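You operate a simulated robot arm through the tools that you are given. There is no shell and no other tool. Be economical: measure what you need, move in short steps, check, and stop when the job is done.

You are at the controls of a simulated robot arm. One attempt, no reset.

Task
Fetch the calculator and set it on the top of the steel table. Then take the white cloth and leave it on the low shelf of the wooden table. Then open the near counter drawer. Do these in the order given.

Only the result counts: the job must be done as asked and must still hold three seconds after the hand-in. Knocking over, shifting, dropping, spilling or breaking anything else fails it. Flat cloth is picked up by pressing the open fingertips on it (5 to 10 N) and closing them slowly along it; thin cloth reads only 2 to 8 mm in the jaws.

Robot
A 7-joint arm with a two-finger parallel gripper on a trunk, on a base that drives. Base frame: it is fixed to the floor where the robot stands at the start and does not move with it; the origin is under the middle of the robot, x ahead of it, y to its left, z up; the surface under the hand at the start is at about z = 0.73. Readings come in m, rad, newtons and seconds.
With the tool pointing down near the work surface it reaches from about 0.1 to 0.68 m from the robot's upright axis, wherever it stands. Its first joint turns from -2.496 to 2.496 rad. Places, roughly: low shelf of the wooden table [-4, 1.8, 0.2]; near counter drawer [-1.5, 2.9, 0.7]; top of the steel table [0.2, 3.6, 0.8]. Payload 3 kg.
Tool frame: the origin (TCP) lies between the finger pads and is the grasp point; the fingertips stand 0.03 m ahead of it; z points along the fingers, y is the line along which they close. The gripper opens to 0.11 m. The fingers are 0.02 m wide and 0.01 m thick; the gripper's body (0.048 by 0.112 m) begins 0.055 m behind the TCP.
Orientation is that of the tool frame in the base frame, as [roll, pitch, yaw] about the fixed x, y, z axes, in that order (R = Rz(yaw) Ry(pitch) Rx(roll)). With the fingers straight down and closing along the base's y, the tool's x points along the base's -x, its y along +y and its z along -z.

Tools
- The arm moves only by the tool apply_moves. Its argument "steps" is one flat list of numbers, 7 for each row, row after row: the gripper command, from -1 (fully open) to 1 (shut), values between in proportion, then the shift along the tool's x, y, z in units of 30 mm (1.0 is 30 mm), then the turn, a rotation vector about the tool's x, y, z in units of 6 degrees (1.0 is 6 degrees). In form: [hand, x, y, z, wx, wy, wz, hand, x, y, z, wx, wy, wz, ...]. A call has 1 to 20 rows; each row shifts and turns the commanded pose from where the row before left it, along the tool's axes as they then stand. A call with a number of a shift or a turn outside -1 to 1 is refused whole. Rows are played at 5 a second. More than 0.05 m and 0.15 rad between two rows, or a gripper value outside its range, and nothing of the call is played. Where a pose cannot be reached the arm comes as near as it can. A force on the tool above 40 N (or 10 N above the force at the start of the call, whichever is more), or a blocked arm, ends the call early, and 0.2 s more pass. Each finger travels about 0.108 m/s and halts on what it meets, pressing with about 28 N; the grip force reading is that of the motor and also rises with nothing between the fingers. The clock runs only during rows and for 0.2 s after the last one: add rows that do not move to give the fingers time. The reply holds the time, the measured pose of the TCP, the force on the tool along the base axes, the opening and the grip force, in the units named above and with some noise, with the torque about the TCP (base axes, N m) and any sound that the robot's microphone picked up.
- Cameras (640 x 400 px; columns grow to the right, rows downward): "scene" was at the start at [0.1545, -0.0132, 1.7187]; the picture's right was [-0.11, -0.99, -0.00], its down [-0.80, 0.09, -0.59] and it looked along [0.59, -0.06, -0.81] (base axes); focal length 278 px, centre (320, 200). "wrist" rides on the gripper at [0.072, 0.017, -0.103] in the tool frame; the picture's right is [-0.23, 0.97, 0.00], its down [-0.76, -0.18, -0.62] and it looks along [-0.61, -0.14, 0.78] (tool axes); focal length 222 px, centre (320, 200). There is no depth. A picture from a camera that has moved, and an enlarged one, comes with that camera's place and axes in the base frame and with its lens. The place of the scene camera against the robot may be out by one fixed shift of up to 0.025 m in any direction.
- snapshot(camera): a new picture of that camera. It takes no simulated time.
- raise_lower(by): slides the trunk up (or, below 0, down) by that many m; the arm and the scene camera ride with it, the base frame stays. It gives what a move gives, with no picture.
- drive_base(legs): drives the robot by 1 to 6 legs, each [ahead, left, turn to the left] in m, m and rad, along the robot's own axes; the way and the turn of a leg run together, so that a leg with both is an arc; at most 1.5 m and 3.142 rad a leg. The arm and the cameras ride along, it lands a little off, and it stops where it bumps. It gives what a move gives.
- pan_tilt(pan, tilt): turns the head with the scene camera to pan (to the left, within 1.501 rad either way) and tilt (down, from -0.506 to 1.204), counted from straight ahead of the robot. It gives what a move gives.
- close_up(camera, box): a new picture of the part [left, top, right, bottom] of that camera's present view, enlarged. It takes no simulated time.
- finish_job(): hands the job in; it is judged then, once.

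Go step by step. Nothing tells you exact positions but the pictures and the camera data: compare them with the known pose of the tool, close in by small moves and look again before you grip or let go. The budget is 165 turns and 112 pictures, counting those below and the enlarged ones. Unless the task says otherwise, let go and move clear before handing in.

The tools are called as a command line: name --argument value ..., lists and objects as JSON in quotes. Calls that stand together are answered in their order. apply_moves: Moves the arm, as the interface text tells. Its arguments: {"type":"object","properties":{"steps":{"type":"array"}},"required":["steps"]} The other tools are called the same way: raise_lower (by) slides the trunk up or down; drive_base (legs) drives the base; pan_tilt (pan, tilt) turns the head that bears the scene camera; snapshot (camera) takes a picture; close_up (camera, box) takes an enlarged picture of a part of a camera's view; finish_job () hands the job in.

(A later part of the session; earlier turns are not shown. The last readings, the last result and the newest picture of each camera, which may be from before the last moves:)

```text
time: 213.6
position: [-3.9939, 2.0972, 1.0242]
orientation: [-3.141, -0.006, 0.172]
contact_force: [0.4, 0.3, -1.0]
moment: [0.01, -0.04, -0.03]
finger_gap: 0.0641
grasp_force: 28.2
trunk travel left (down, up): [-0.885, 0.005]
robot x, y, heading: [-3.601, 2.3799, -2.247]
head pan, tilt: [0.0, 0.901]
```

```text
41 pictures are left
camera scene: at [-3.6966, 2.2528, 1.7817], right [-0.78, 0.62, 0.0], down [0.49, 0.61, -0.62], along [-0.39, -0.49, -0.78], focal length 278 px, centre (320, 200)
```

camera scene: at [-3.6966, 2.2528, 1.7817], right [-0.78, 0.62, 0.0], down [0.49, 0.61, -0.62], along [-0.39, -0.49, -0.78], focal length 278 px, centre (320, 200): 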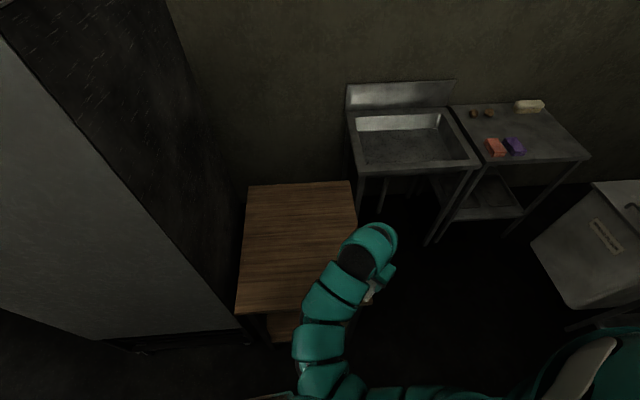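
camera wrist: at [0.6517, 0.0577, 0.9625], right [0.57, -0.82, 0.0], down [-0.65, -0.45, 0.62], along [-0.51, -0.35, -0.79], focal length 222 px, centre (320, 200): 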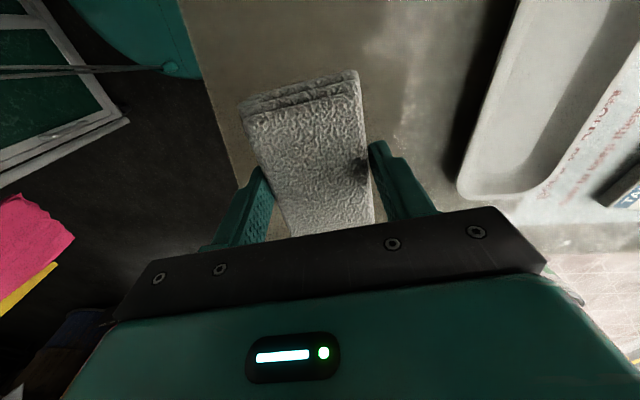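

The table is squared ahead with its front-edge middle at (-3.87, 1.97). I back off a little, align, and turn the tool to a 45° forward tilt for reaching under the top.

drive_base --legs '[[0, 0, 0.09], [-0.18, 0, 0]]'

apply_moves --steps '[1, 0, 0, 0, 0, 0, -1, 1, 0, 0, 0, 0, 0, -1, 1, 0, 0, 0, 0, 0, -1, 1, 0, 0, 0, 0, 0, -1, 1, 0, 0, 0, 0, 0, -1, 1, 0, 0, 0, 0, 0, -1, 1, 0, 0, 0, 0, 0, -0.9, 1, 0, 0, 0, 0, -1, 0, 1, 0, 0, 0, 0, -1, 0, 1, 0, 0, 0, 0, -1, 0, 1, 0, 0, 0, 0, -1, 0, 1, 0, 0, 0, 0, -1, 0, 1, 0, 0, 0, 0, -1, 0, 1, 0, 0, 0, 0, -1, 0, 1, 0, 0, 0, 0, -0.5, 0]'

snapshot --camera "scene"

snapshot --camera "wrist"

```text
time: 215.6
position: [-3.8669, 2.2144, 1.0241]
orientation: [3.14, -0.008, 0.259]
contact_force: [-0.2, 0.0, -1.3]
moment: [-0.03, 0.01, -0.03]
finger_gap: 0.064
grasp_force: 28.3
trunk travel left (down, up): [-0.885, 0.005]
robot x, y, heading: [-3.5022, 2.5335, -2.152]
head pan, tilt: [0.0, 0.901]
```

```text
time: 218.8
position: [-3.8804, 2.1813, 1.0021]
orientation: [3.137, 0.465, 0.981]
contact_force: [-0.2, -0.7, -0.7]
moment: [0.02, 0.03, -0.01]
finger_gap: 0.0638
grasp_force: 28.1
out of reach, approached as far as the arm can: row 9, 10, 11, 12, 13, 14, 15
trunk travel left (down, up): [-0.885, 0.005]
robot x, y, heading: [-3.4986, 2.5342, -2.15]
head pan, tilt: [0.0, 0.901]
```

```text
40 pictures are left
camera scene: at [-3.5858, 2.3961, 1.7817], right [-0.83, 0.55, 0.0], down [0.43, 0.65, -0.62], along [-0.34, -0.52, -0.78], focal length 278 px, centre (320, 200)
```

scene: 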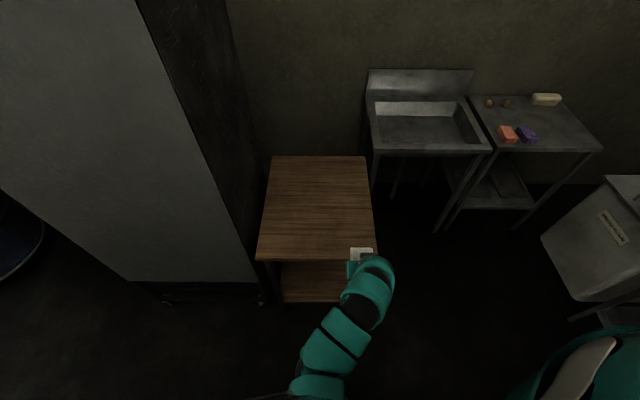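

```text
39 pictures are left
camera wrist: at [-3.8049, 2.2643, 1.0615], right [0.7, -0.71, 0.11], down [-0.37, -0.23, 0.9], along [-0.61, -0.66, -0.43], focal length 222 px, centre (320, 200)
```

wrist: 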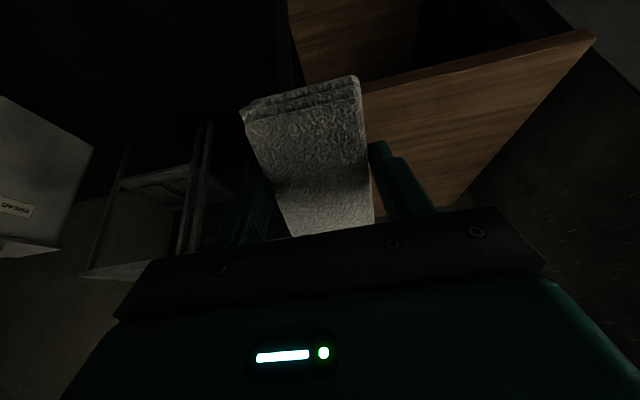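

The tilt is limited at this height. I shift left to centre, lower the hand in front of the table, and tilt further.

apply_moves --steps '[1, 0, 0.9, 0, 0, 0, 0, 1, 0, 0.9, 0, 0, 0, 0, 1, 0, 0.9, 0, 0, 0, 0, 1, 0, 0.9, 0, 0, 0, 0, 1, 0.45, 0, 0.89, 0, 0, 0, 1, 0.45, 0, 0.89, 0, 0, 0, 1, 0.45, 0, 0.89, 0, 0, 0, 1, 0.45, 0, 0.89, 0, 0, 0, 1, 0.45, 0, 0.89, 0, 0, 0, 1, 0.45, 0, 0.89, 0, 0, 0, 1, 0.45, 0, 0.89, 0, 0, 0, 1, 0.45, 0, 0.89, 0, 0, 0, 1, 0, 0, 0, 0, -1, 0, 1, 0, 0, 0, 0, -1, 0, 1, 0, 0, 0, 0, -1, 0]'

snapshot --camera "scene"

```text
time: 222.0
position: [-3.7904, 2.1223, 0.7616]
orientation: [3.134, 0.778, 0.978]
contact_force: [0.2, 0.8, -0.1]
moment: [0.03, -0.03, 0.01]
finger_gap: 0.064
grasp_force: 27.9
trunk travel left (down, up): [-0.885, 0.005]
robot x, y, heading: [-3.5008, 2.5307, -2.151]
head pan, tilt: [0.0, 0.901]
```

```text
38 pictures are left
camera scene: at [-3.5851, 2.3964, 1.7817], right [-0.83, 0.55, 0.0], down [0.43, 0.65, -0.62], along [-0.34, -0.52, -0.78], focal length 278 px, centre (320, 200)
```

scene: 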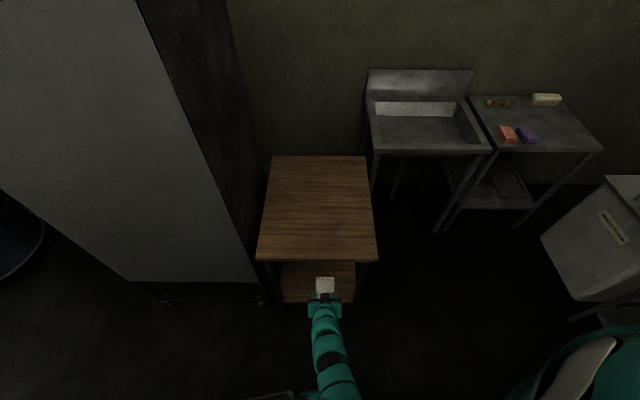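

45° tilt reached, centred on the table. The top is at z = 0.74 and I'm 0.17 m in front of it; I lower the trunk by 0.42 m.

raise_lower --by -0.42

pan_tilt --pan 0.0 --tilt 0.8

snapshot --camera "scene"

snapshot --camera "wrist"

```text
refused: -0.42 is not a number from -0.4 to 0.4
```

```text
time: 222.6
position: [-3.7912, 2.1222, 0.7624]
orientation: [3.135, 0.777, 0.978]
contact_force: [0.5, -0.4, -0.8]
moment: [-0.03, -0.03, 0.02]
finger_gap: 0.0638
grasp_force: 28.3
trunk travel left (down, up): [-0.885, 0.005]
robot x, y, heading: [-3.5021, 2.5326, -2.153]
head pan, tilt: [0.0, 0.799]
```

```text
37 pictures are left
camera scene: at [-3.5887, 2.3917, 1.7895], right [-0.83, 0.55, 0.0], down [0.4, 0.6, -0.7], along [-0.38, -0.58, -0.72], focal length 278 px, centre (320, 200)
```

scene: 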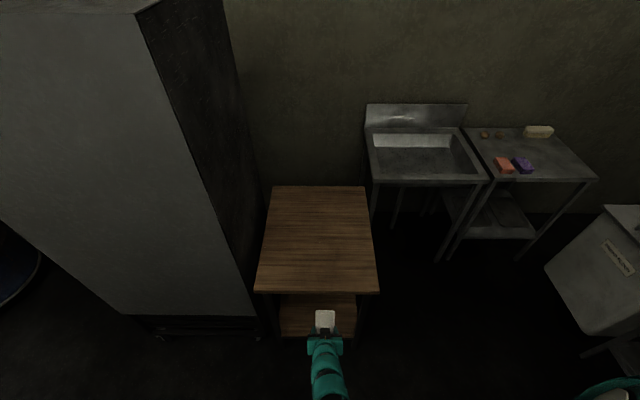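

```text
36 pictures are left
camera wrist: at [-3.7077, 2.2156, 0.7848], right [0.72, -0.68, 0.16], down [-0.21, 0.01, 0.98], along [-0.66, -0.74, -0.13], focal length 222 px, centre (320, 200)
```

wrist: 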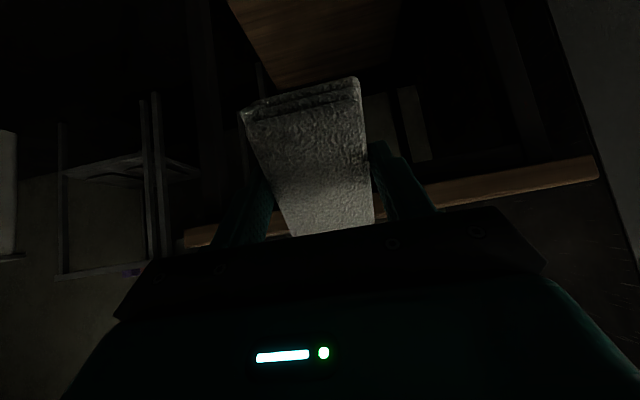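

raise_lower --by -0.4

pan_tilt --pan 0.0 --tilt 0.75

snapshot --camera "scene"

snapshot --camera "wrist"

```text
time: 226.5
position: [-3.7907, 2.1228, 0.3621]
orientation: [3.136, 0.778, 0.98]
contact_force: [0.3, 0.9, -1.2]
moment: [0.03, -0.03, 0.0]
finger_gap: 0.0642
grasp_force: 27.6
trunk travel left (down, up): [-0.485, 0.405]
robot x, y, heading: [-3.5033, 2.5305, -2.153]
head pan, tilt: [0.0, 0.799]
```

```text
time: 227.1
position: [-3.7901, 2.1217, 0.3614]
orientation: [3.136, 0.778, 0.979]
contact_force: [-0.3, 0.2, -0.8]
moment: [-0.02, 0.0, 0.04]
finger_gap: 0.064
grasp_force: 28.0
trunk travel left (down, up): [-0.485, 0.405]
robot x, y, heading: [-3.5005, 2.5291, -2.151]
head pan, tilt: [0.0, 0.75]
```

```text
35 pictures are left
camera scene: at [-3.5898, 2.39, 1.3936], right [-0.83, 0.55, 0.0], down [0.38, 0.57, -0.73], along [-0.4, -0.61, -0.68], focal length 278 px, centre (320, 200)
```

scene: 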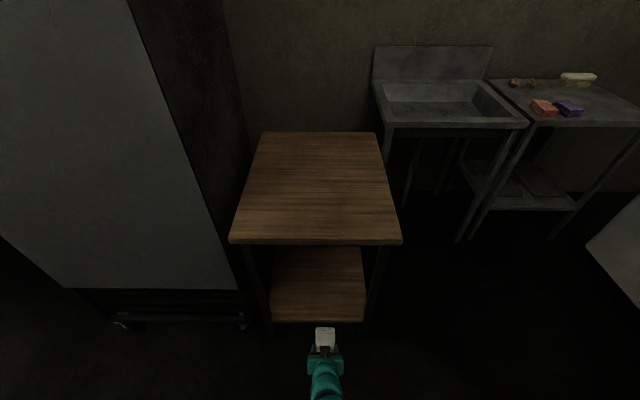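

```text
34 pictures are left
camera wrist: at [-3.7076, 2.2156, 0.3847], right [0.72, -0.67, 0.16], down [-0.21, 0.01, 0.98], along [-0.66, -0.74, -0.13], focal length 222 px, centre (320, 200)
```

wrist: 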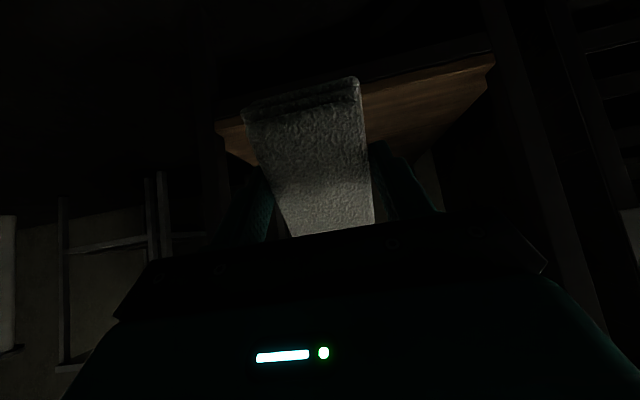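

The shelf is empty and the hand is aligned between the legs. I drive 0.2 m in, then extend the arm.

drive_base --legs '[[0.2, 0, 0]]'

apply_moves --steps '[1, -0.7, 0, 0.7, 0, 0, 0, 1, -0.7, 0, 0.7, 0, 0, 0, 1, -0.7, 0, 0.7, 0, 0, 0, 1, -0.7, 0, 0.7, 0, 0, 0]'

snapshot --camera "scene"

snapshot --camera "wrist"

```text
time: 228.7
position: [-3.8987, 1.9553, 0.3611]
orientation: [3.137, 0.779, 0.982]
contact_force: [-0.5, 0.7, -0.8]
moment: [-0.03, 0.02, -0.02]
finger_gap: 0.0639
grasp_force: 27.9
trunk travel left (down, up): [-0.485, 0.405]
robot x, y, heading: [-3.6139, 2.3654, -2.154]
head pan, tilt: [0.0, 0.75]
```

```text
time: 229.7
position: [-3.9641, 1.858, 0.3604]
orientation: [3.136, 0.776, 0.981]
contact_force: [0.1, -0.3, -0.6]
moment: [0.01, 0.01, -0.03]
finger_gap: 0.064
grasp_force: 27.7
trunk travel left (down, up): [-0.485, 0.405]
robot x, y, heading: [-3.6134, 2.3656, -2.152]
head pan, tilt: [0.0, 0.75]
```

```text
33 pictures are left
camera scene: at [-3.6989, 2.2236, 1.3935], right [-0.84, 0.55, 0.0], down [0.37, 0.57, -0.73], along [-0.4, -0.61, -0.68], focal length 278 px, centre (320, 200)
```

scene: 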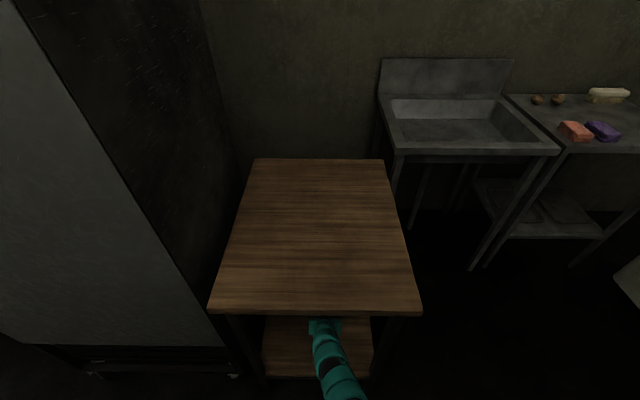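

```text
32 pictures are left
camera wrist: at [-3.8809, 1.9518, 0.3836], right [0.72, -0.67, 0.16], down [-0.21, 0.01, 0.98], along [-0.66, -0.74, -0.13], focal length 222 px, centre (320, 200)
```

wrist: 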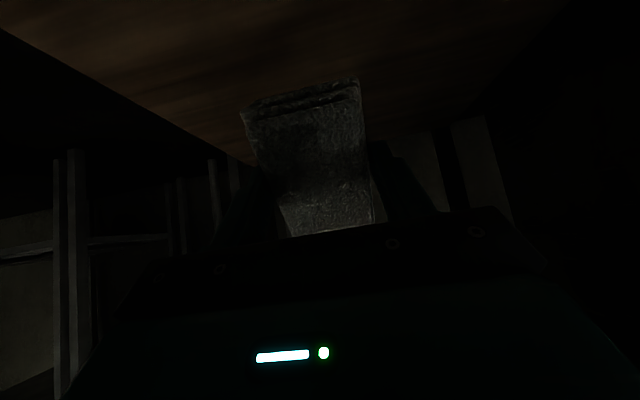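

Hand is inside, 0.14 m behind the front edge. I lower gently until the cloth touches the shelf.

apply_moves --steps '[1, 0.3, 0, 0.3, 0, 0, 0, 1, 0.3, 0, 0.3, 0, 0, 0, 1, 0.3, 0, 0.3, 0, 0, 0, 1, 0.3, 0, 0.3, 0, 0, 0, 1, 0.1, 0, 0.1, 0, 0, 0, 1, 0.1, 0, 0.1, 0, 0, 0, 1, 0.1, 0, 0.1, 0, 0, 0, 1, 0.1, 0, 0.1, 0, 0, 0, 1, 0.1, 0, 0.1, 0, 0, 0, 1, 0.1, 0, 0.1, 0, 0, 0, 1, 0.1, 0, 0.1, 0, 0, 0, 1, 0.1, 0, 0.1, 0, 0, 0]'

snapshot --camera "wrist"

```text
time: 232.3
position: [-3.9635, 1.858, 0.3014]
orientation: [3.136, 0.779, 0.982]
contact_force: [0.8, -0.8, -0.8]
moment: [0.02, -0.03, 0.02]
finger_gap: 0.064
grasp_force: 28.3
out of reach, approached as far as the arm can: row 7, 8, 9, 10, 11, 12
trunk travel left (down, up): [-0.485, 0.405]
robot x, y, heading: [-3.6126, 2.3645, -2.154]
head pan, tilt: [0.0, 0.75]
```

```text
31 pictures are left
camera wrist: at [-3.8816, 1.9511, 0.324], right [0.72, -0.67, 0.16], down [-0.21, 0.01, 0.98], along [-0.66, -0.74, -0.13], focal length 222 px, centre (320, 200)
```

wrist: 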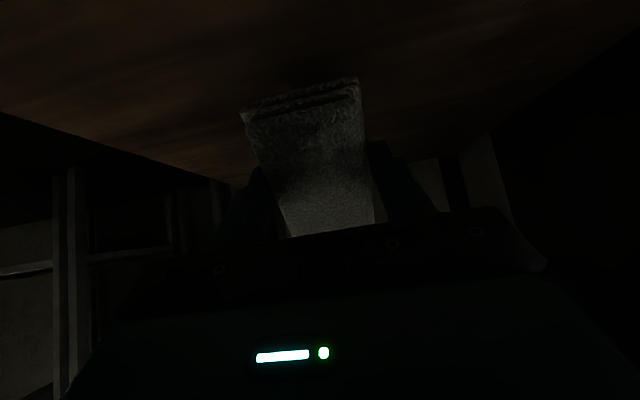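

Arm limit reached; I lower by trunk in small steps.

raise_lower --by -0.03

raise_lower --by -0.01

snapshot --camera "wrist"

```text
time: 233.0
position: [-3.9647, 1.8542, 0.2734]
orientation: [3.137, 0.785, 0.98]
contact_force: [-4.0, -6.6, 26.5]
moment: [-0.05, 0.21, 0.03]
finger_gap: 0.0642
grasp_force: 28.2
trunk travel left (down, up): [-0.455, 0.435]
robot x, y, heading: [-3.6089, 2.3671, -2.149]
head pan, tilt: [0.0, 0.75]
```

```text
time: 233.4
position: [-3.9669, 1.8536, 0.2731]
orientation: [3.136, 0.791, 0.979]
contact_force: [4.2, 13.0, 30.5]
moment: [0.97, -0.53, 0.02]
finger_gap: 0.0642
grasp_force: 28.0
trunk travel left (down, up): [-0.451, 0.439]
robot x, y, heading: [-3.6117, 2.3675, -2.152]
head pan, tilt: [0.0, 0.75]
stopped: the force on the tool passed its limit at 82 N (the readings are from after the stop); the commanded pose is now the measured one
```

```text
30 pictures are left
camera wrist: at [-3.8835, 1.9473, 0.2938], right [0.72, -0.67, 0.16], down [-0.2, 0.02, 0.98], along [-0.66, -0.74, -0.12], focal length 222 px, centre (320, 200)
```

wrist: 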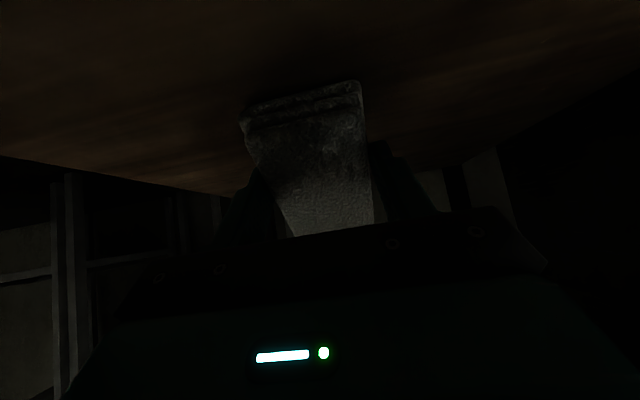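

Contact made. I ease up 4 mm, open slowly, then withdraw along the tool axis.

apply_moves --steps '[1, -0.1, 0, -0.1, 0, 0, 0, 0.6, 0, 0, 0, 0, 0, 0, 0.2, 0, 0, 0, 0, 0, 0, -0.2, 0, 0, 0, 0, 0, 0, -0.6, 0, 0, 0, 0, 0, 0, -1, 0, 0, 0, 0, 0, 0, -1, 0, 0, 0, 0, 0, 0, -1, 0, 0, 0, 0, 0, 0]'

snapshot --camera "wrist"

```text
time: 235.2
position: [-3.9667, 1.8538, 0.2755]
orientation: [3.137, 0.787, 0.977]
contact_force: [0.0, -0.2, 0.0]
moment: [0.03, -0.04, 0.0]
finger_gap: 0.1102
grasp_force: 0.0
trunk travel left (down, up): [-0.451, 0.439]
robot x, y, heading: [-3.6113, 2.3648, -2.153]
head pan, tilt: [0.0, 0.75]
```

```text
29 pictures are left
camera wrist: at [-3.8839, 1.9479, 0.2969], right [0.72, -0.67, 0.16], down [-0.2, 0.02, 0.98], along [-0.66, -0.74, -0.12], focal length 222 px, centre (320, 200)
```

wrist: 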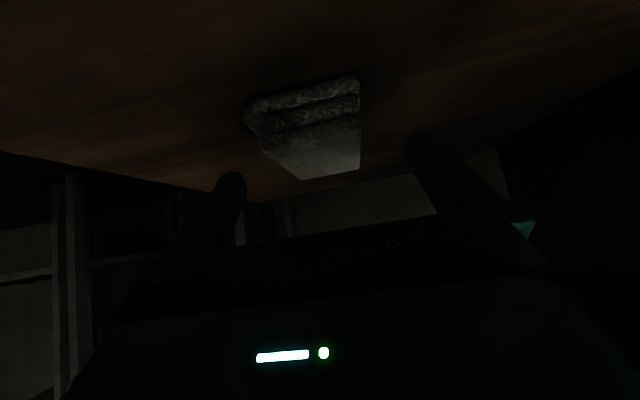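

The cloth lies flat on the shelf. I withdraw and back out.

apply_moves --steps '[-1, 0, 0, -1, 0, 0, 0, -1, 0, 0, -1, 0, 0, 0, -1, 0.7, 0, -0.7, 0, 0, 0, -1, 0.7, 0, -0.7, 0, 0, 0]'

drive_base --legs '[[-0.2, 0, 0]]'

snapshot --camera "scene"

snapshot --camera "wrist"

```text
time: 236.2
position: [-3.9113, 1.9403, 0.317]
orientation: [3.135, 0.786, 0.977]
contact_force: [0.7, -0.1, 0.5]
moment: [-0.02, -0.01, -0.03]
finger_gap: 0.1099
grasp_force: 0.3
trunk travel left (down, up): [-0.451, 0.439]
robot x, y, heading: [-3.6069, 2.3627, -2.15]
head pan, tilt: [0.0, 0.75]
```

```text
time: 237.8
position: [-3.8031, 2.105, 0.3169]
orientation: [3.136, 0.787, 0.979]
contact_force: [-0.3, 0.3, -0.1]
moment: [-0.02, 0.0, 0.01]
finger_gap: 0.11
grasp_force: 0.0
trunk travel left (down, up): [-0.451, 0.439]
robot x, y, heading: [-3.5029, 2.5299, -2.154]
head pan, tilt: [0.0, 0.75]
```

```text
28 pictures are left
camera scene: at [-3.5905, 2.389, 1.3595], right [-0.83, 0.55, 0.0], down [0.38, 0.57, -0.73], along [-0.4, -0.61, -0.68], focal length 278 px, centre (320, 200)
```

scene: 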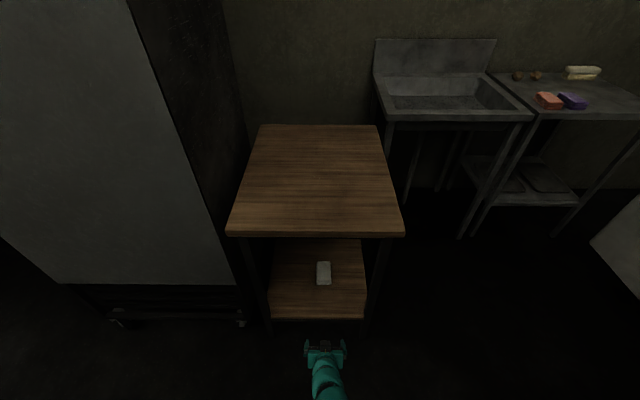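

```text
27 pictures are left
camera wrist: at [-3.7203, 2.1982, 0.3394], right [0.72, -0.68, 0.16], down [-0.2, 0.02, 0.98], along [-0.66, -0.74, -0.12], focal length 222 px, centre (320, 200)
```

wrist: 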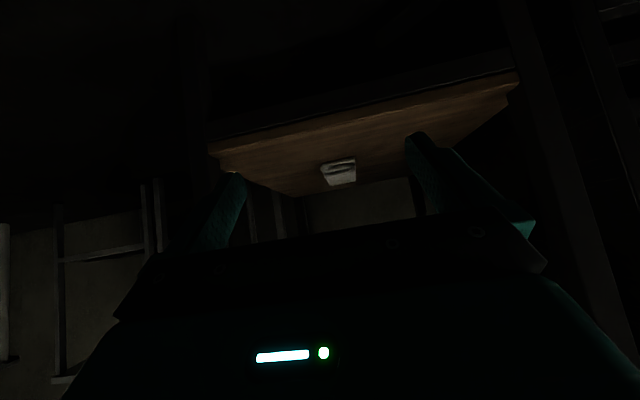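

Cloth is on the low shelf, arm clear. Next the drawer on the counter's other side: I raise the trunk and go back down the aisle.

raise_lower --by 0.4

drive_base --legs '[[0.06, 0, 0], [0, 0, 1.569], [1.35, 0, 0], [1.33, 0, 0]]'

```text
time: 241.6
position: [-3.8025, 2.105, 0.7179]
orientation: [3.136, 0.788, 0.978]
contact_force: [0.2, 0.1, 0.0]
moment: [-0.01, 0.01, 0.01]
finger_gap: 0.11
grasp_force: 0.2
trunk travel left (down, up): [-0.851, 0.039]
robot x, y, heading: [-3.5017, 2.5262, -2.15]
head pan, tilt: [0.0, 0.75]
```

```text
time: 258.9
position: [-0.998, 0.5562, 0.7165]
orientation: [3.136, 0.786, 2.491]
contact_force: [-0.2, 0.5, 0.9]
moment: [0.02, -0.03, 0.0]
finger_gap: 0.1101
grasp_force: 0.0
trunk travel left (down, up): [-0.851, 0.039]
robot x, y, heading: [-1.4048, 0.882, -0.644]
head pan, tilt: [0.0, 0.75]
```

On course. I go around the counter end to the other side.

drive_base --legs '[[0, 0, 1.31], [1.4, 0, 0], [0, 0, 0.861], [1.1, 0, 0], [0, 0, 0.9]]'

pan_tilt --pan 0.2 --tilt 0.7

snapshot --camera "scene"

```text
time: 278.8
position: [-0.6116, 3.1408, 0.7172]
orientation: [3.136, 0.786, -0.715]
contact_force: [-0.6, -0.3, 0.5]
moment: [0.01, 0.03, -0.02]
finger_gap: 0.11
grasp_force: 0.0
trunk travel left (down, up): [-0.851, 0.039]
robot x, y, heading: [-0.2233, 2.7899, 2.435]
head pan, tilt: [0.0, 0.75]
```

```text
time: 279.5
position: [-0.6129, 3.1407, 0.7173]
orientation: [3.136, 0.786, -0.714]
contact_force: [-0.1, -0.2, 0.6]
moment: [-0.01, -0.01, -0.01]
finger_gap: 0.11
grasp_force: 0.0
trunk travel left (down, up): [-0.851, 0.039]
robot x, y, heading: [-0.2239, 2.7893, 2.439]
head pan, tilt: [0.201, 0.7]
```

```text
26 pictures are left
camera scene: at [-0.3603, 2.8787, 1.7637], right [0.48, 0.88, 0.0], down [0.56, -0.31, -0.76], along [-0.67, 0.37, -0.64], focal length 278 px, centre (320, 200)
```

scene: 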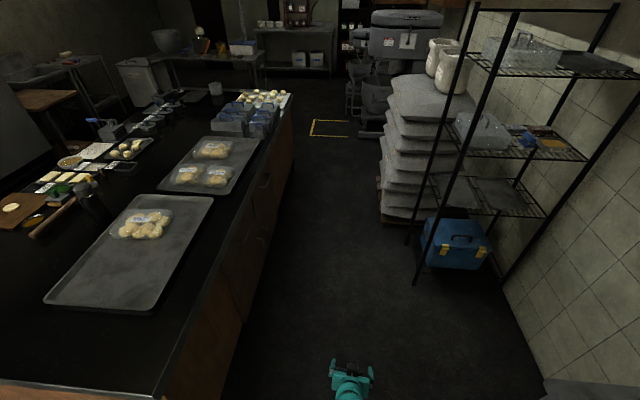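

I zoom on the counter's aisle face to see the drawers and handles.

close_up --camera "scene" --box '[170, 130, 320, 330]'

```text
2.00 times, centred on (245, 230) of scene
camera zoom: at [-0.3603, 2.8787, 1.7637], right [0.48, 0.88, 0.0], down [0.56, -0.31, -0.76], along [-0.67, 0.37, -0.64], focal length 555 px, centre (470, 140)
```

zoom: 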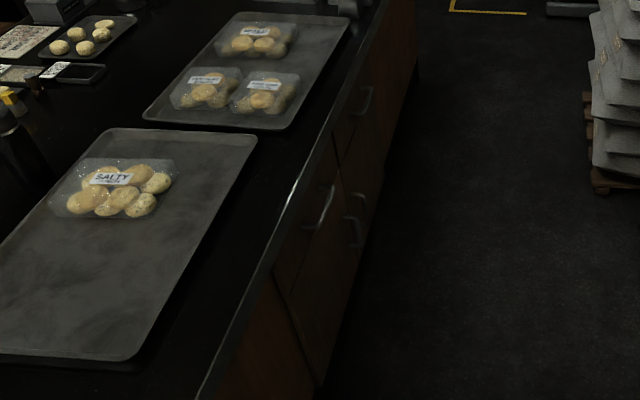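

The near drawer's handle is at about (-1.42, 3.02, 0.70), horizontal on the face with normal (0.56, 0.83). I position the robot facing it, with free floor behind for the pull.

drive_base --legs '[[0.438, -0.168, 0], [0, 0, 1.679]]'

pan_tilt --pan -0.5 --tilt 0.9

snapshot --camera "scene"

```text
time: 286.4
position: [-0.7541, 2.7749, 0.7167]
orientation: [3.136, 0.787, 0.973]
contact_force: [0.0, 0.0, 0.6]
moment: [0.01, 0.03, -0.01]
finger_gap: 0.1101
grasp_force: 0.0
trunk travel left (down, up): [-0.851, 0.039]
robot x, y, heading: [-0.4539, 3.2008, -2.159]
head pan, tilt: [0.201, 0.7]
```

```text
time: 287.4
position: [-0.7558, 2.7737, 0.7177]
orientation: [3.136, 0.786, 0.975]
contact_force: [0.7, -0.5, 0.5]
moment: [-0.01, 0.03, -0.03]
finger_gap: 0.1102
grasp_force: 0.2
trunk travel left (down, up): [-0.851, 0.039]
robot x, y, heading: [-0.4497, 3.1991, -2.154]
head pan, tilt: [-0.499, 0.901]
```

```text
24 pictures are left
camera scene: at [-0.5618, 3.0916, 1.7476], right [-0.47, 0.88, 0.0], down [0.69, 0.37, -0.62], along [-0.55, -0.29, -0.78], focal length 278 px, centre (320, 200)
```

scene: 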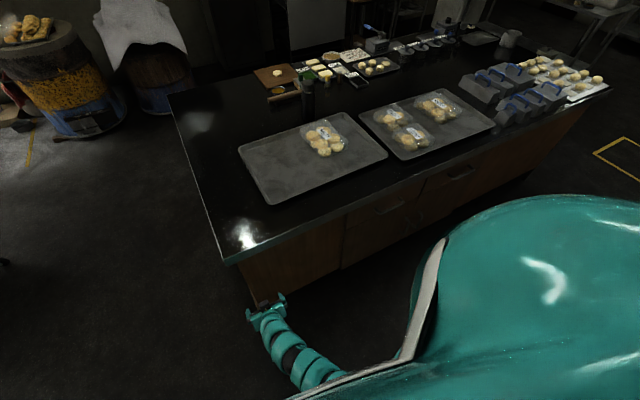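

Geometry confirmed. I strafe right with a slight back-off to stand in front of the drawer.

drive_base --legs '[[-0.1, -0.67, 0]]'

pan_tilt --pan 0.0 --tilt 1.0

snapshot --camera "scene"

snapshot --camera "wrist"

```text
time: 291.2
position: [-1.2602, 3.2296, 0.7178]
orientation: [3.134, 0.787, 0.98]
contact_force: [-0.3, -0.1, 0.6]
moment: [-0.03, 0.01, -0.02]
finger_gap: 0.11
grasp_force: 0.0
trunk travel left (down, up): [-0.851, 0.039]
robot x, y, heading: [-0.9589, 3.6559, -2.153]
head pan, tilt: [-0.499, 0.901]
```

```text
time: 292.1
position: [-1.2579, 3.2297, 0.7163]
orientation: [3.135, 0.786, 0.979]
contact_force: [-0.4, -0.8, -0.4]
moment: [0.01, 0.02, -0.02]
finger_gap: 0.1098
grasp_force: 0.0
trunk travel left (down, up): [-0.851, 0.039]
robot x, y, heading: [-0.9618, 3.6552, -2.153]
head pan, tilt: [0.0, 1.0]
```

```text
23 pictures are left
camera scene: at [-1.0398, 3.5248, 1.7403], right [-0.84, 0.55, 0.0], down [0.46, 0.7, -0.54], along [-0.3, -0.45, -0.84], focal length 278 px, centre (320, 200)
```

scene: 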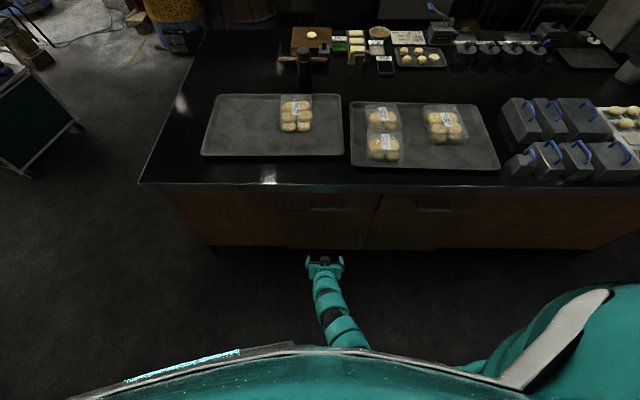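

```text
22 pictures are left
camera wrist: at [-1.1764, 3.3229, 0.7393], right [0.72, -0.67, 0.16], down [-0.2, 0.02, 0.98], along [-0.66, -0.74, -0.12], focal length 222 px, centre (320, 200)
```

wrist: 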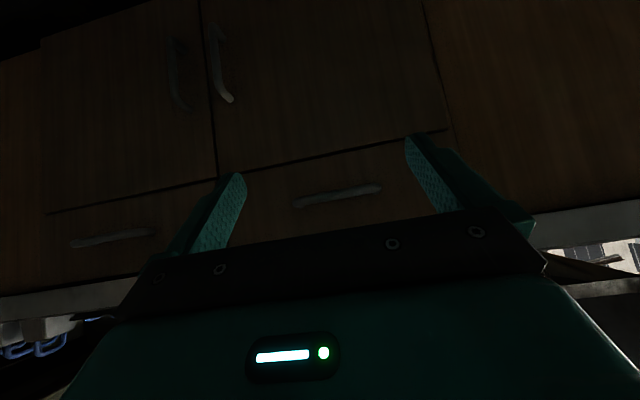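

The handle is straight ahead at about (-1.41, 3.015, 0.69), 0.26 m from the hand. I bring the tool closer to horizontal and roll it 90° so the fingers close vertically on the bar.

apply_moves --steps '[0, 0, 0, 0, 0, -1, 0, 0, 0, 0, 0, 0, -1, 0, 0, 0, 0, 0, 0, -1, 0, 0, 0, 0, 0, 0, -1, 0, 0, 0, 0, 0, 0, -1, 0, 0, 0, 0, 0, 0, 0, 1, 0, 0, 0, 0, 0, 0, 1, 0, 0, 0, 0, 0, 0, 1, 0, 0, 0, 0, 0, 0, 1, 0, 0, 0, 0, 0, 0, 1, 0, 0, 0, 0, 0, 0, 1, 0, 0, 0, 0, 0, 0, 1, 0, 0, 0, 0, 0, 0, 1, 0, 0, 0, 0, 0, 0, 1, 0, 0, 0, 0, 0, 0, 1, 0, 0, 0, 0, 0, 0, 1, 0, 0, 0, 0, 0, 0, 1, 0, 0, 0, 0, 0, 0, 1, 0, 0, 0, 0, 0, 0, 1, 0, 0, 0, 0, 0, 0, 1]'

snapshot --camera "wrist"

```text
time: 296.3
position: [-1.1988, 3.0923, 0.8852]
orientation: [1.839, 0.25, -0.519]
contact_force: [-0.1, 0.2, -0.2]
moment: [0.0, 0.01, -0.05]
finger_gap: 0.0551
grasp_force: 0.1
out of reach, approached as far as the arm can: row 9, 10, 11, 12, 13, 14, 15, 16, 17, 18, 19, 20
trunk travel left (down, up): [-0.851, 0.039]
robot x, y, heading: [-0.9547, 3.6544, -2.15]
head pan, tilt: [0.0, 1.0]
```

```text
21 pictures are left
camera wrist: at [-1.0812, 3.1345, 0.9105], right [-0.12, -0.23, 0.97], down [-0.32, 0.93, 0.18], along [-0.94, -0.29, -0.18], focal length 222 px, centre (320, 200)
```

wrist: 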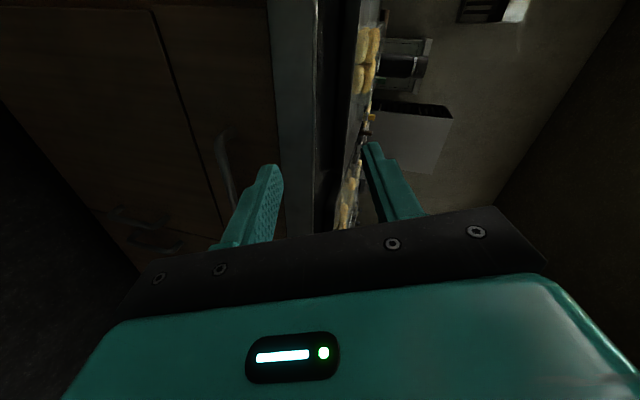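

The tool is now near-horizontal (15° down) with the fingers closing vertically, though the hand sits higher, at z = 0.885. I lower the trunk and strafe right to line up with the handle.

raise_lower --by -0.195

drive_base --legs '[[0, -0.13, 0]]'

snapshot --camera "wrist"

snapshot --camera "scene"

```text
time: 298.5
position: [-1.1994, 3.0941, 0.6904]
orientation: [1.841, 0.25, -0.518]
contact_force: [0.4, 0.9, -0.2]
moment: [0.0, 0.0, 0.01]
finger_gap: 0.0551
grasp_force: 0.1
trunk travel left (down, up): [-0.656, 0.234]
robot x, y, heading: [-0.9579, 3.6557, -2.151]
head pan, tilt: [0.0, 1.0]
```

```text
time: 299.7
position: [-1.3043, 3.1637, 0.6902]
orientation: [1.841, 0.247, -0.517]
contact_force: [-0.7, -0.3, -0.3]
moment: [0.01, -0.01, 0.01]
finger_gap: 0.055
grasp_force: 0.1
trunk travel left (down, up): [-0.656, 0.234]
robot x, y, heading: [-1.0651, 3.725, -2.149]
head pan, tilt: [0.0, 1.0]
```

```text
20 pictures are left
camera wrist: at [-1.1875, 3.2047, 0.7156], right [-0.12, -0.23, 0.97], down [-0.32, 0.93, 0.18], along [-0.94, -0.29, -0.18], focal length 222 px, centre (320, 200)
```

wrist: 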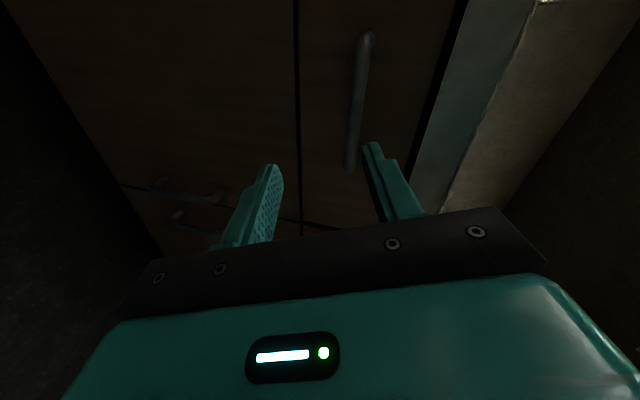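

```text
19 pictures are left
camera scene: at [-1.1469, 3.5949, 1.5453], right [-0.84, 0.55, 0.0], down [0.46, 0.7, -0.54], along [-0.29, -0.45, -0.84], focal length 278 px, centre (320, 200)
```

scene: 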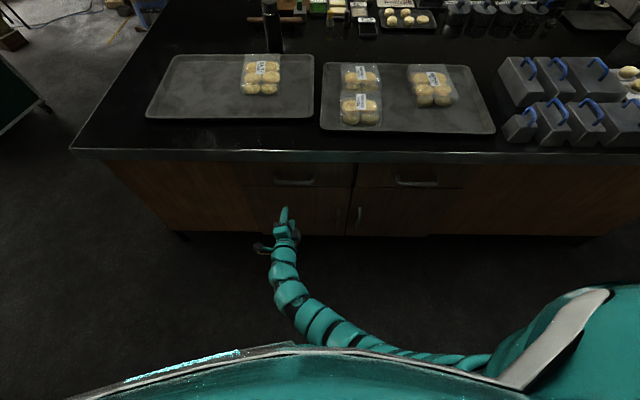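

The bar (z about 0.69) lies between the fingers' lines. I drive forward 0.11 m and check.

drive_base --legs '[[0.11, 0, 0]]'

snapshot --camera "wrist"

close_up --camera "scene" --box '[220, 130, 380, 230]'

```text
time: 300.9
position: [-1.3711, 3.0654, 0.6899]
orientation: [1.843, 0.249, -0.521]
contact_force: [0.0, 0.1, -0.5]
moment: [0.0, 0.01, -0.04]
finger_gap: 0.0548
grasp_force: 0.0
trunk travel left (down, up): [-0.656, 0.234]
robot x, y, heading: [-1.1286, 3.6267, -2.151]
head pan, tilt: [0.0, 1.0]
```

```text
18 pictures are left
camera wrist: at [-1.2523, 3.107, 0.7149], right [-0.12, -0.23, 0.97], down [-0.32, 0.93, 0.18], along [-0.94, -0.29, -0.18], focal length 222 px, centre (320, 200)
```

wrist: 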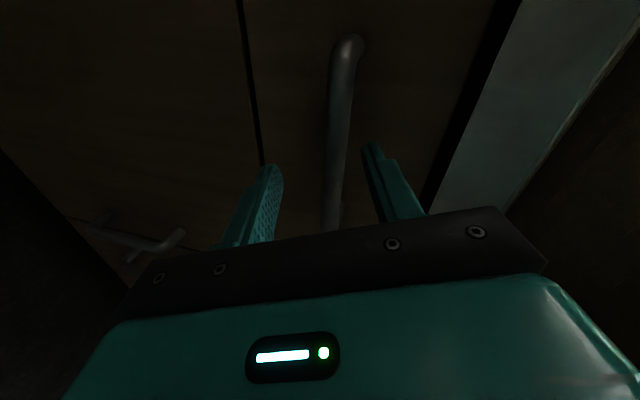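

```text
4.00 times, centred on (300, 180) of scene
camera zoom: at [-1.2105, 3.496, 1.5452], right [-0.84, 0.55, 0.0], down [0.46, 0.7, -0.54], along [-0.3, -0.45, -0.84], focal length 1110 px, centre (400, 280)
```

zoom: 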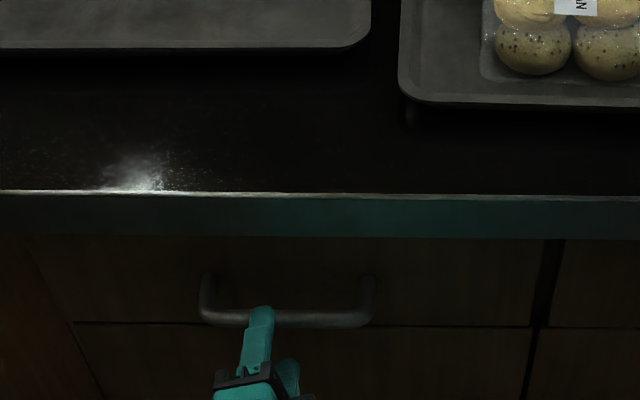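

The bar is between the fingertips, slightly above centre and about 3 cm ahead of the TCP. I advance 18 mm with a slight upward correction.

apply_moves --steps '[0, 0, 0.15, 0.2, 0, 0, 0, 0, 0, 0.15, 0.2, 0, 0, 0, 0, 0, 0.05, 0.2, 0, 0, 0, 0, 0, 0, 0, 0, 0, 0]'

snapshot --camera "wrist"

close_up --camera "scene" --box '[220, 130, 380, 230]'

```text
time: 301.9
position: [-1.3774, 3.0476, 0.6978]
orientation: [1.842, 0.251, -0.52]
contact_force: [0.0, 0.0, -0.6]
moment: [-0.02, 0.03, 0.01]
finger_gap: 0.055
grasp_force: 0.1
trunk travel left (down, up): [-0.656, 0.234]
robot x, y, heading: [-1.1304, 3.627, -2.151]
head pan, tilt: [0.0, 1.0]
```

```text
16 pictures are left
camera wrist: at [-1.2605, 3.0894, 0.7216], right [-0.12, -0.23, 0.97], down [-0.32, 0.93, 0.18], along [-0.94, -0.29, -0.18], focal length 222 px, centre (320, 200)
```

wrist: 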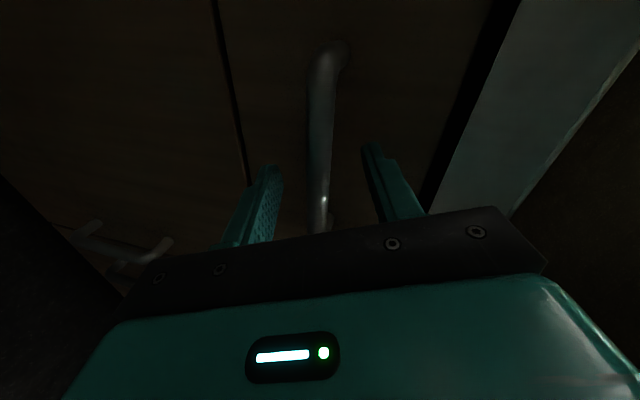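

```text
4.00 times, centred on (300, 180) of scene
camera zoom: at [-1.2097, 3.4973, 1.5453], right [-0.84, 0.55, 0.0], down [0.46, 0.7, -0.54], along [-0.3, -0.45, -0.84], focal length 1110 px, centre (400, 280)
```

zoom: 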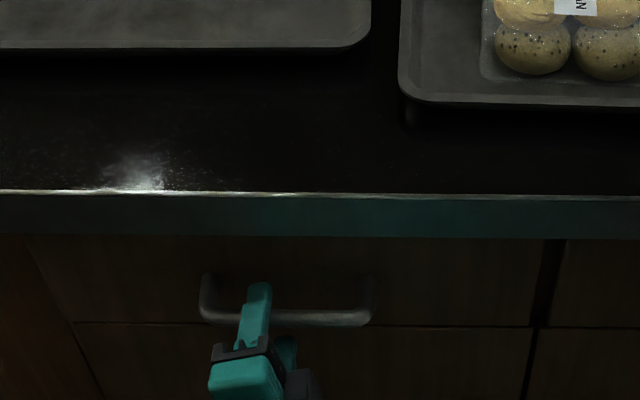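

The bar is now well within the fingers. I close on it.

apply_moves --steps '[0.2, 0, 0, 0, 0, 0, 0, 0.4, 0, 0, 0, 0, 0, 0, 0.6, 0, 0, 0, 0, 0, 0, 0.8, 0, 0, 0, 0, 0, 0, 1, 0, 0, 0, 0, 0, 0, 1, 0, 0, 0, 0, 0, 0]'

snapshot --camera "wrist"

```text
time: 303.4
position: [-1.3776, 3.047, 0.6966]
orientation: [1.841, 0.248, -0.521]
contact_force: [0.8, 5.0, -8.0]
moment: [-0.46, -1.01, -0.37]
finger_gap: 0.0212
grasp_force: 45.1
trunk travel left (down, up): [-0.656, 0.234]
robot x, y, heading: [-1.1317, 3.6263, -2.151]
head pan, tilt: [0.0, 1.0]
```

```text
14 pictures are left
camera wrist: at [-1.2606, 3.0895, 0.721], right [-0.12, -0.23, 0.97], down [-0.32, 0.93, 0.18], along [-0.94, -0.29, -0.19], focal length 222 px, centre (320, 200)
```

wrist: 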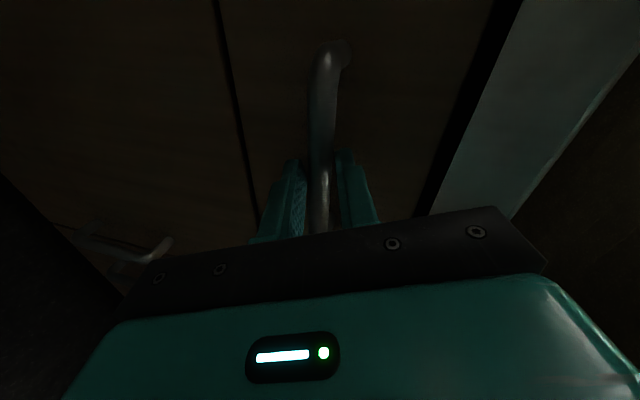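

Gripped on the bar. I pull by driving back in short steps.

drive_base --legs '[[-0.1, 0, 0]]'

snapshot --camera "scene"

```text
time: 304.5
position: [-1.3208, 3.1326, 0.6958]
orientation: [1.844, 0.249, -0.517]
contact_force: [12.1, -6.4, -14.6]
moment: [-0.52, -1.33, 0.71]
finger_gap: 0.0212
grasp_force: 44.7
trunk travel left (down, up): [-0.656, 0.234]
robot x, y, heading: [-1.0719, 3.7162, -2.157]
head pan, tilt: [0.0, 1.0]
```

```text
13 pictures are left
camera scene: at [-1.1526, 3.5816, 1.5452], right [-0.83, 0.55, 0.0], down [0.46, 0.7, -0.54], along [-0.3, -0.45, -0.84], focal length 278 px, centre (320, 200)
```

scene: 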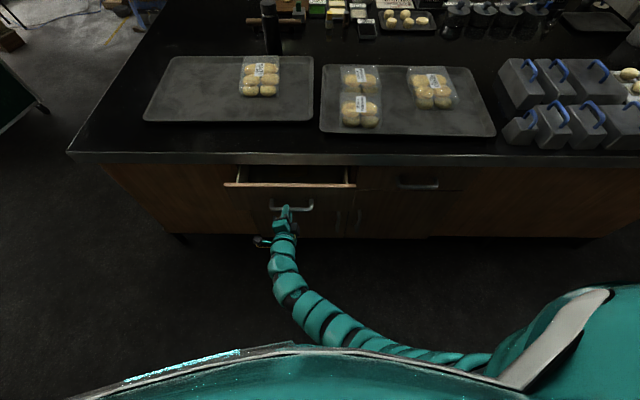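

The drawer is opening nicely. But the rack foot is close behind my right side, so I release, shift the base left, and regrip before pulling further.

apply_moves --steps '[0.5, 0, 0, 0, 0, 0, 0, 0, 0, 0, 0, 0, 0, 0, 0, 0, 0, 0, 0, 0, 0]'

drive_base --legs '[[-0.06, 0, 0], [0, 0.17, 0]]'

apply_moves --steps '[0, -0.91, -0.24, 0, 0, 0, 0, 0, -0.91, -0.24, 0, 0, 0, 0, 0, -0.91, -0.24, 0, 0, 0, 0, 0, -0.91, -0.24, 0, 0, 0, 0, 0, -0.91, -0.24, 0, 0, 0, 0, 0, -0.91, -0.24, 0, 0, 0, 0]'

snapshot --camera "wrist"

snapshot --camera "scene"

```text
time: 305.3
position: [-1.3206, 3.1335, 0.6965]
orientation: [1.842, 0.248, -0.518]
contact_force: [-0.2, -0.6, 0.2]
moment: [0.02, -0.01, 0.01]
finger_gap: 0.0551
grasp_force: 0.0
trunk travel left (down, up): [-0.656, 0.234]
robot x, y, heading: [-1.0714, 3.7143, -2.154]
head pan, tilt: [0.0, 1.0]
```

```text
time: 306.3
position: [-1.2888, 3.1439, 0.6955]
orientation: [1.843, 0.248, -0.496]
contact_force: [-0.5, 0.1, 0.0]
moment: [0.03, -0.02, 0.02]
finger_gap: 0.0551
grasp_force: 0.0
trunk travel left (down, up): [-0.656, 0.234]
robot x, y, heading: [-1.052, 3.726, -2.133]
head pan, tilt: [0.0, 1.0]
stopped in leg 1: the robot was blocked; the commanded pose is now the measured one
```

```text
time: 307.7
position: [-1.433, 3.2352, 0.6957]
orientation: [1.841, 0.246, -0.494]
contact_force: [-0.6, -0.1, 0.0]
moment: [0.02, -0.02, 0.02]
finger_gap: 0.0551
grasp_force: 0.1
trunk travel left (down, up): [-0.656, 0.234]
robot x, y, heading: [-1.0515, 3.7279, -2.13]
head pan, tilt: [0.0, 1.0]
```

```text
12 pictures are left
camera wrist: at [-1.3165, 3.2797, 0.7202], right [-0.12, -0.23, 0.97], down [-0.34, 0.92, 0.18], along [-0.93, -0.31, -0.19], focal length 222 px, centre (320, 200)
```

wrist: 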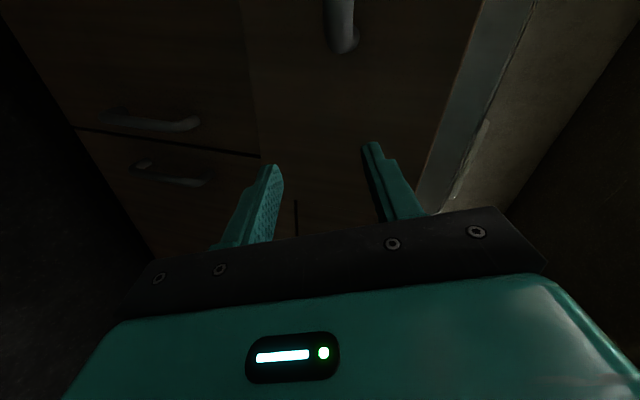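

```text
11 pictures are left
camera scene: at [-1.133, 3.5964, 1.5453], right [-0.85, 0.53, 0.0], down [0.45, 0.71, -0.54], along [-0.29, -0.46, -0.84], focal length 278 px, centre (320, 200)
```

scene: 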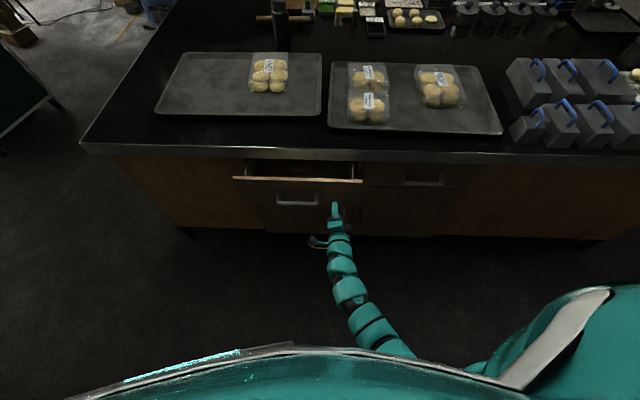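

The base touched something behind (the rack foot) and stopped. I retract the hand slightly, move forward off the contact, then left.

apply_moves --steps '[0, 0, -0.12, -0.5, 0, 0, 0, 0, 0, -0.12, -0.5, 0, 0, 0, 0, 0, -0.12, -0.5, 0, 0, 0]'

drive_base --legs '[[0.03, 0, -0.02], [0, 0.17, 0]]'

snapshot --camera "wrist"

```text
time: 308.5
position: [-1.4084, 3.2761, 0.6957]
orientation: [1.843, 0.248, -0.493]
contact_force: [1.0, -1.2, -0.1]
moment: [0.03, 0.02, 0.02]
finger_gap: 0.0551
grasp_force: 0.1
trunk travel left (down, up): [-0.656, 0.234]
robot x, y, heading: [-1.0568, 3.7267, -2.13]
head pan, tilt: [0.0, 1.0]
```

```text
time: 310.4
position: [-1.292, 3.1646, 0.6975]
orientation: [1.844, 0.25, -0.519]
contact_force: [-0.3, -0.2, 0.6]
moment: [0.03, 0.0, 0.02]
finger_gap: 0.0551
grasp_force: 0.1
trunk travel left (down, up): [-0.656, 0.234]
robot x, y, heading: [-0.9294, 3.6111, -2.157]
head pan, tilt: [0.0, 1.0]
```

```text
10 pictures are left
camera wrist: at [-1.1756, 3.2068, 0.7213], right [-0.12, -0.23, 0.97], down [-0.32, 0.93, 0.18], along [-0.94, -0.29, -0.19], focal length 222 px, centre (320, 200)
```

wrist: 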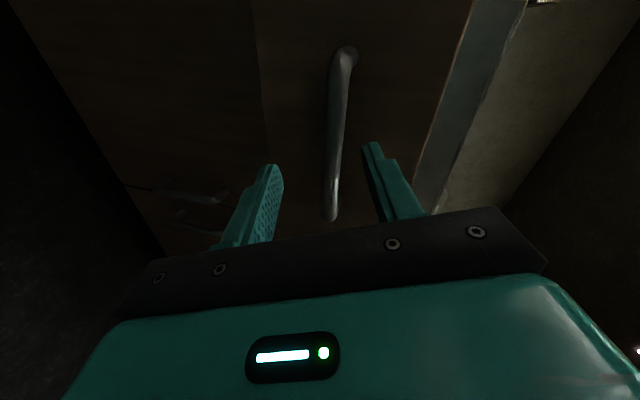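

Lined up again. I advance 45 mm onto the bar, close and check.

apply_moves --steps '[0, 0, 0.12, 0.5, 0, 0, 0, 0, 0, 0.12, 0.5, 0, 0, 0, 0, 0, 0.12, 0.5, 0, 0, 0, 0, 0, 0, 0, 0, 0, 0, 0.3, 0, 0, 0, 0, 0, 0, 0.6, 0, 0, 0, 0, 0, 0, 1, 0, 0, 0, 0, 0, 0, 1, 0, 0, 0, 0, 0, 0]'

snapshot --camera "wrist"

```text
time: 312.2
position: [-1.3165, 3.126, 0.6953]
orientation: [1.84, 0.247, -0.519]
contact_force: [-0.6, -2.1, 3.5]
moment: [-0.61, -0.79, -0.27]
finger_gap: 0.0211
grasp_force: 45.1
trunk travel left (down, up): [-0.656, 0.234]
robot x, y, heading: [-0.9281, 3.6102, -2.154]
head pan, tilt: [0.0, 1.0]
```

```text
9 pictures are left
camera wrist: at [-1.1994, 3.1675, 0.72], right [-0.12, -0.23, 0.97], down [-0.32, 0.93, 0.18], along [-0.94, -0.29, -0.19], focal length 222 px, centre (320, 200)
```

wrist: 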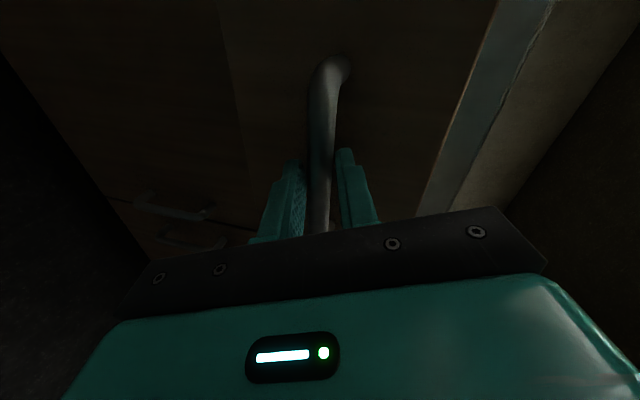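

Regripped. I pull further.

drive_base --legs '[[-0.12, 0, 0]]'

snapshot --camera "scene"

```text
time: 313.4
position: [-1.2491, 3.2271, 0.6958]
orientation: [1.842, 0.248, -0.515]
contact_force: [7.3, -4.6, 4.1]
moment: [-0.73, -1.0, 0.15]
finger_gap: 0.021
grasp_force: 44.7
trunk travel left (down, up): [-0.656, 0.234]
robot x, y, heading: [-0.8629, 3.7074, -2.154]
head pan, tilt: [0.0, 1.0]
```

```text
8 pictures are left
camera scene: at [-0.9406, 3.581, 1.5455], right [-0.83, 0.55, 0.0], down [0.46, 0.7, -0.54], along [-0.3, -0.45, -0.84], focal length 278 px, centre (320, 200)
```

scene: 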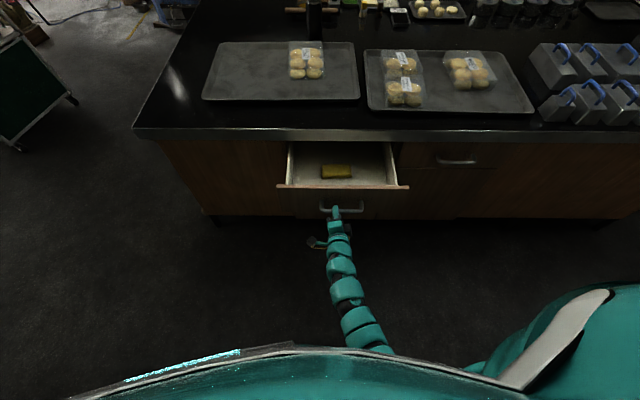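

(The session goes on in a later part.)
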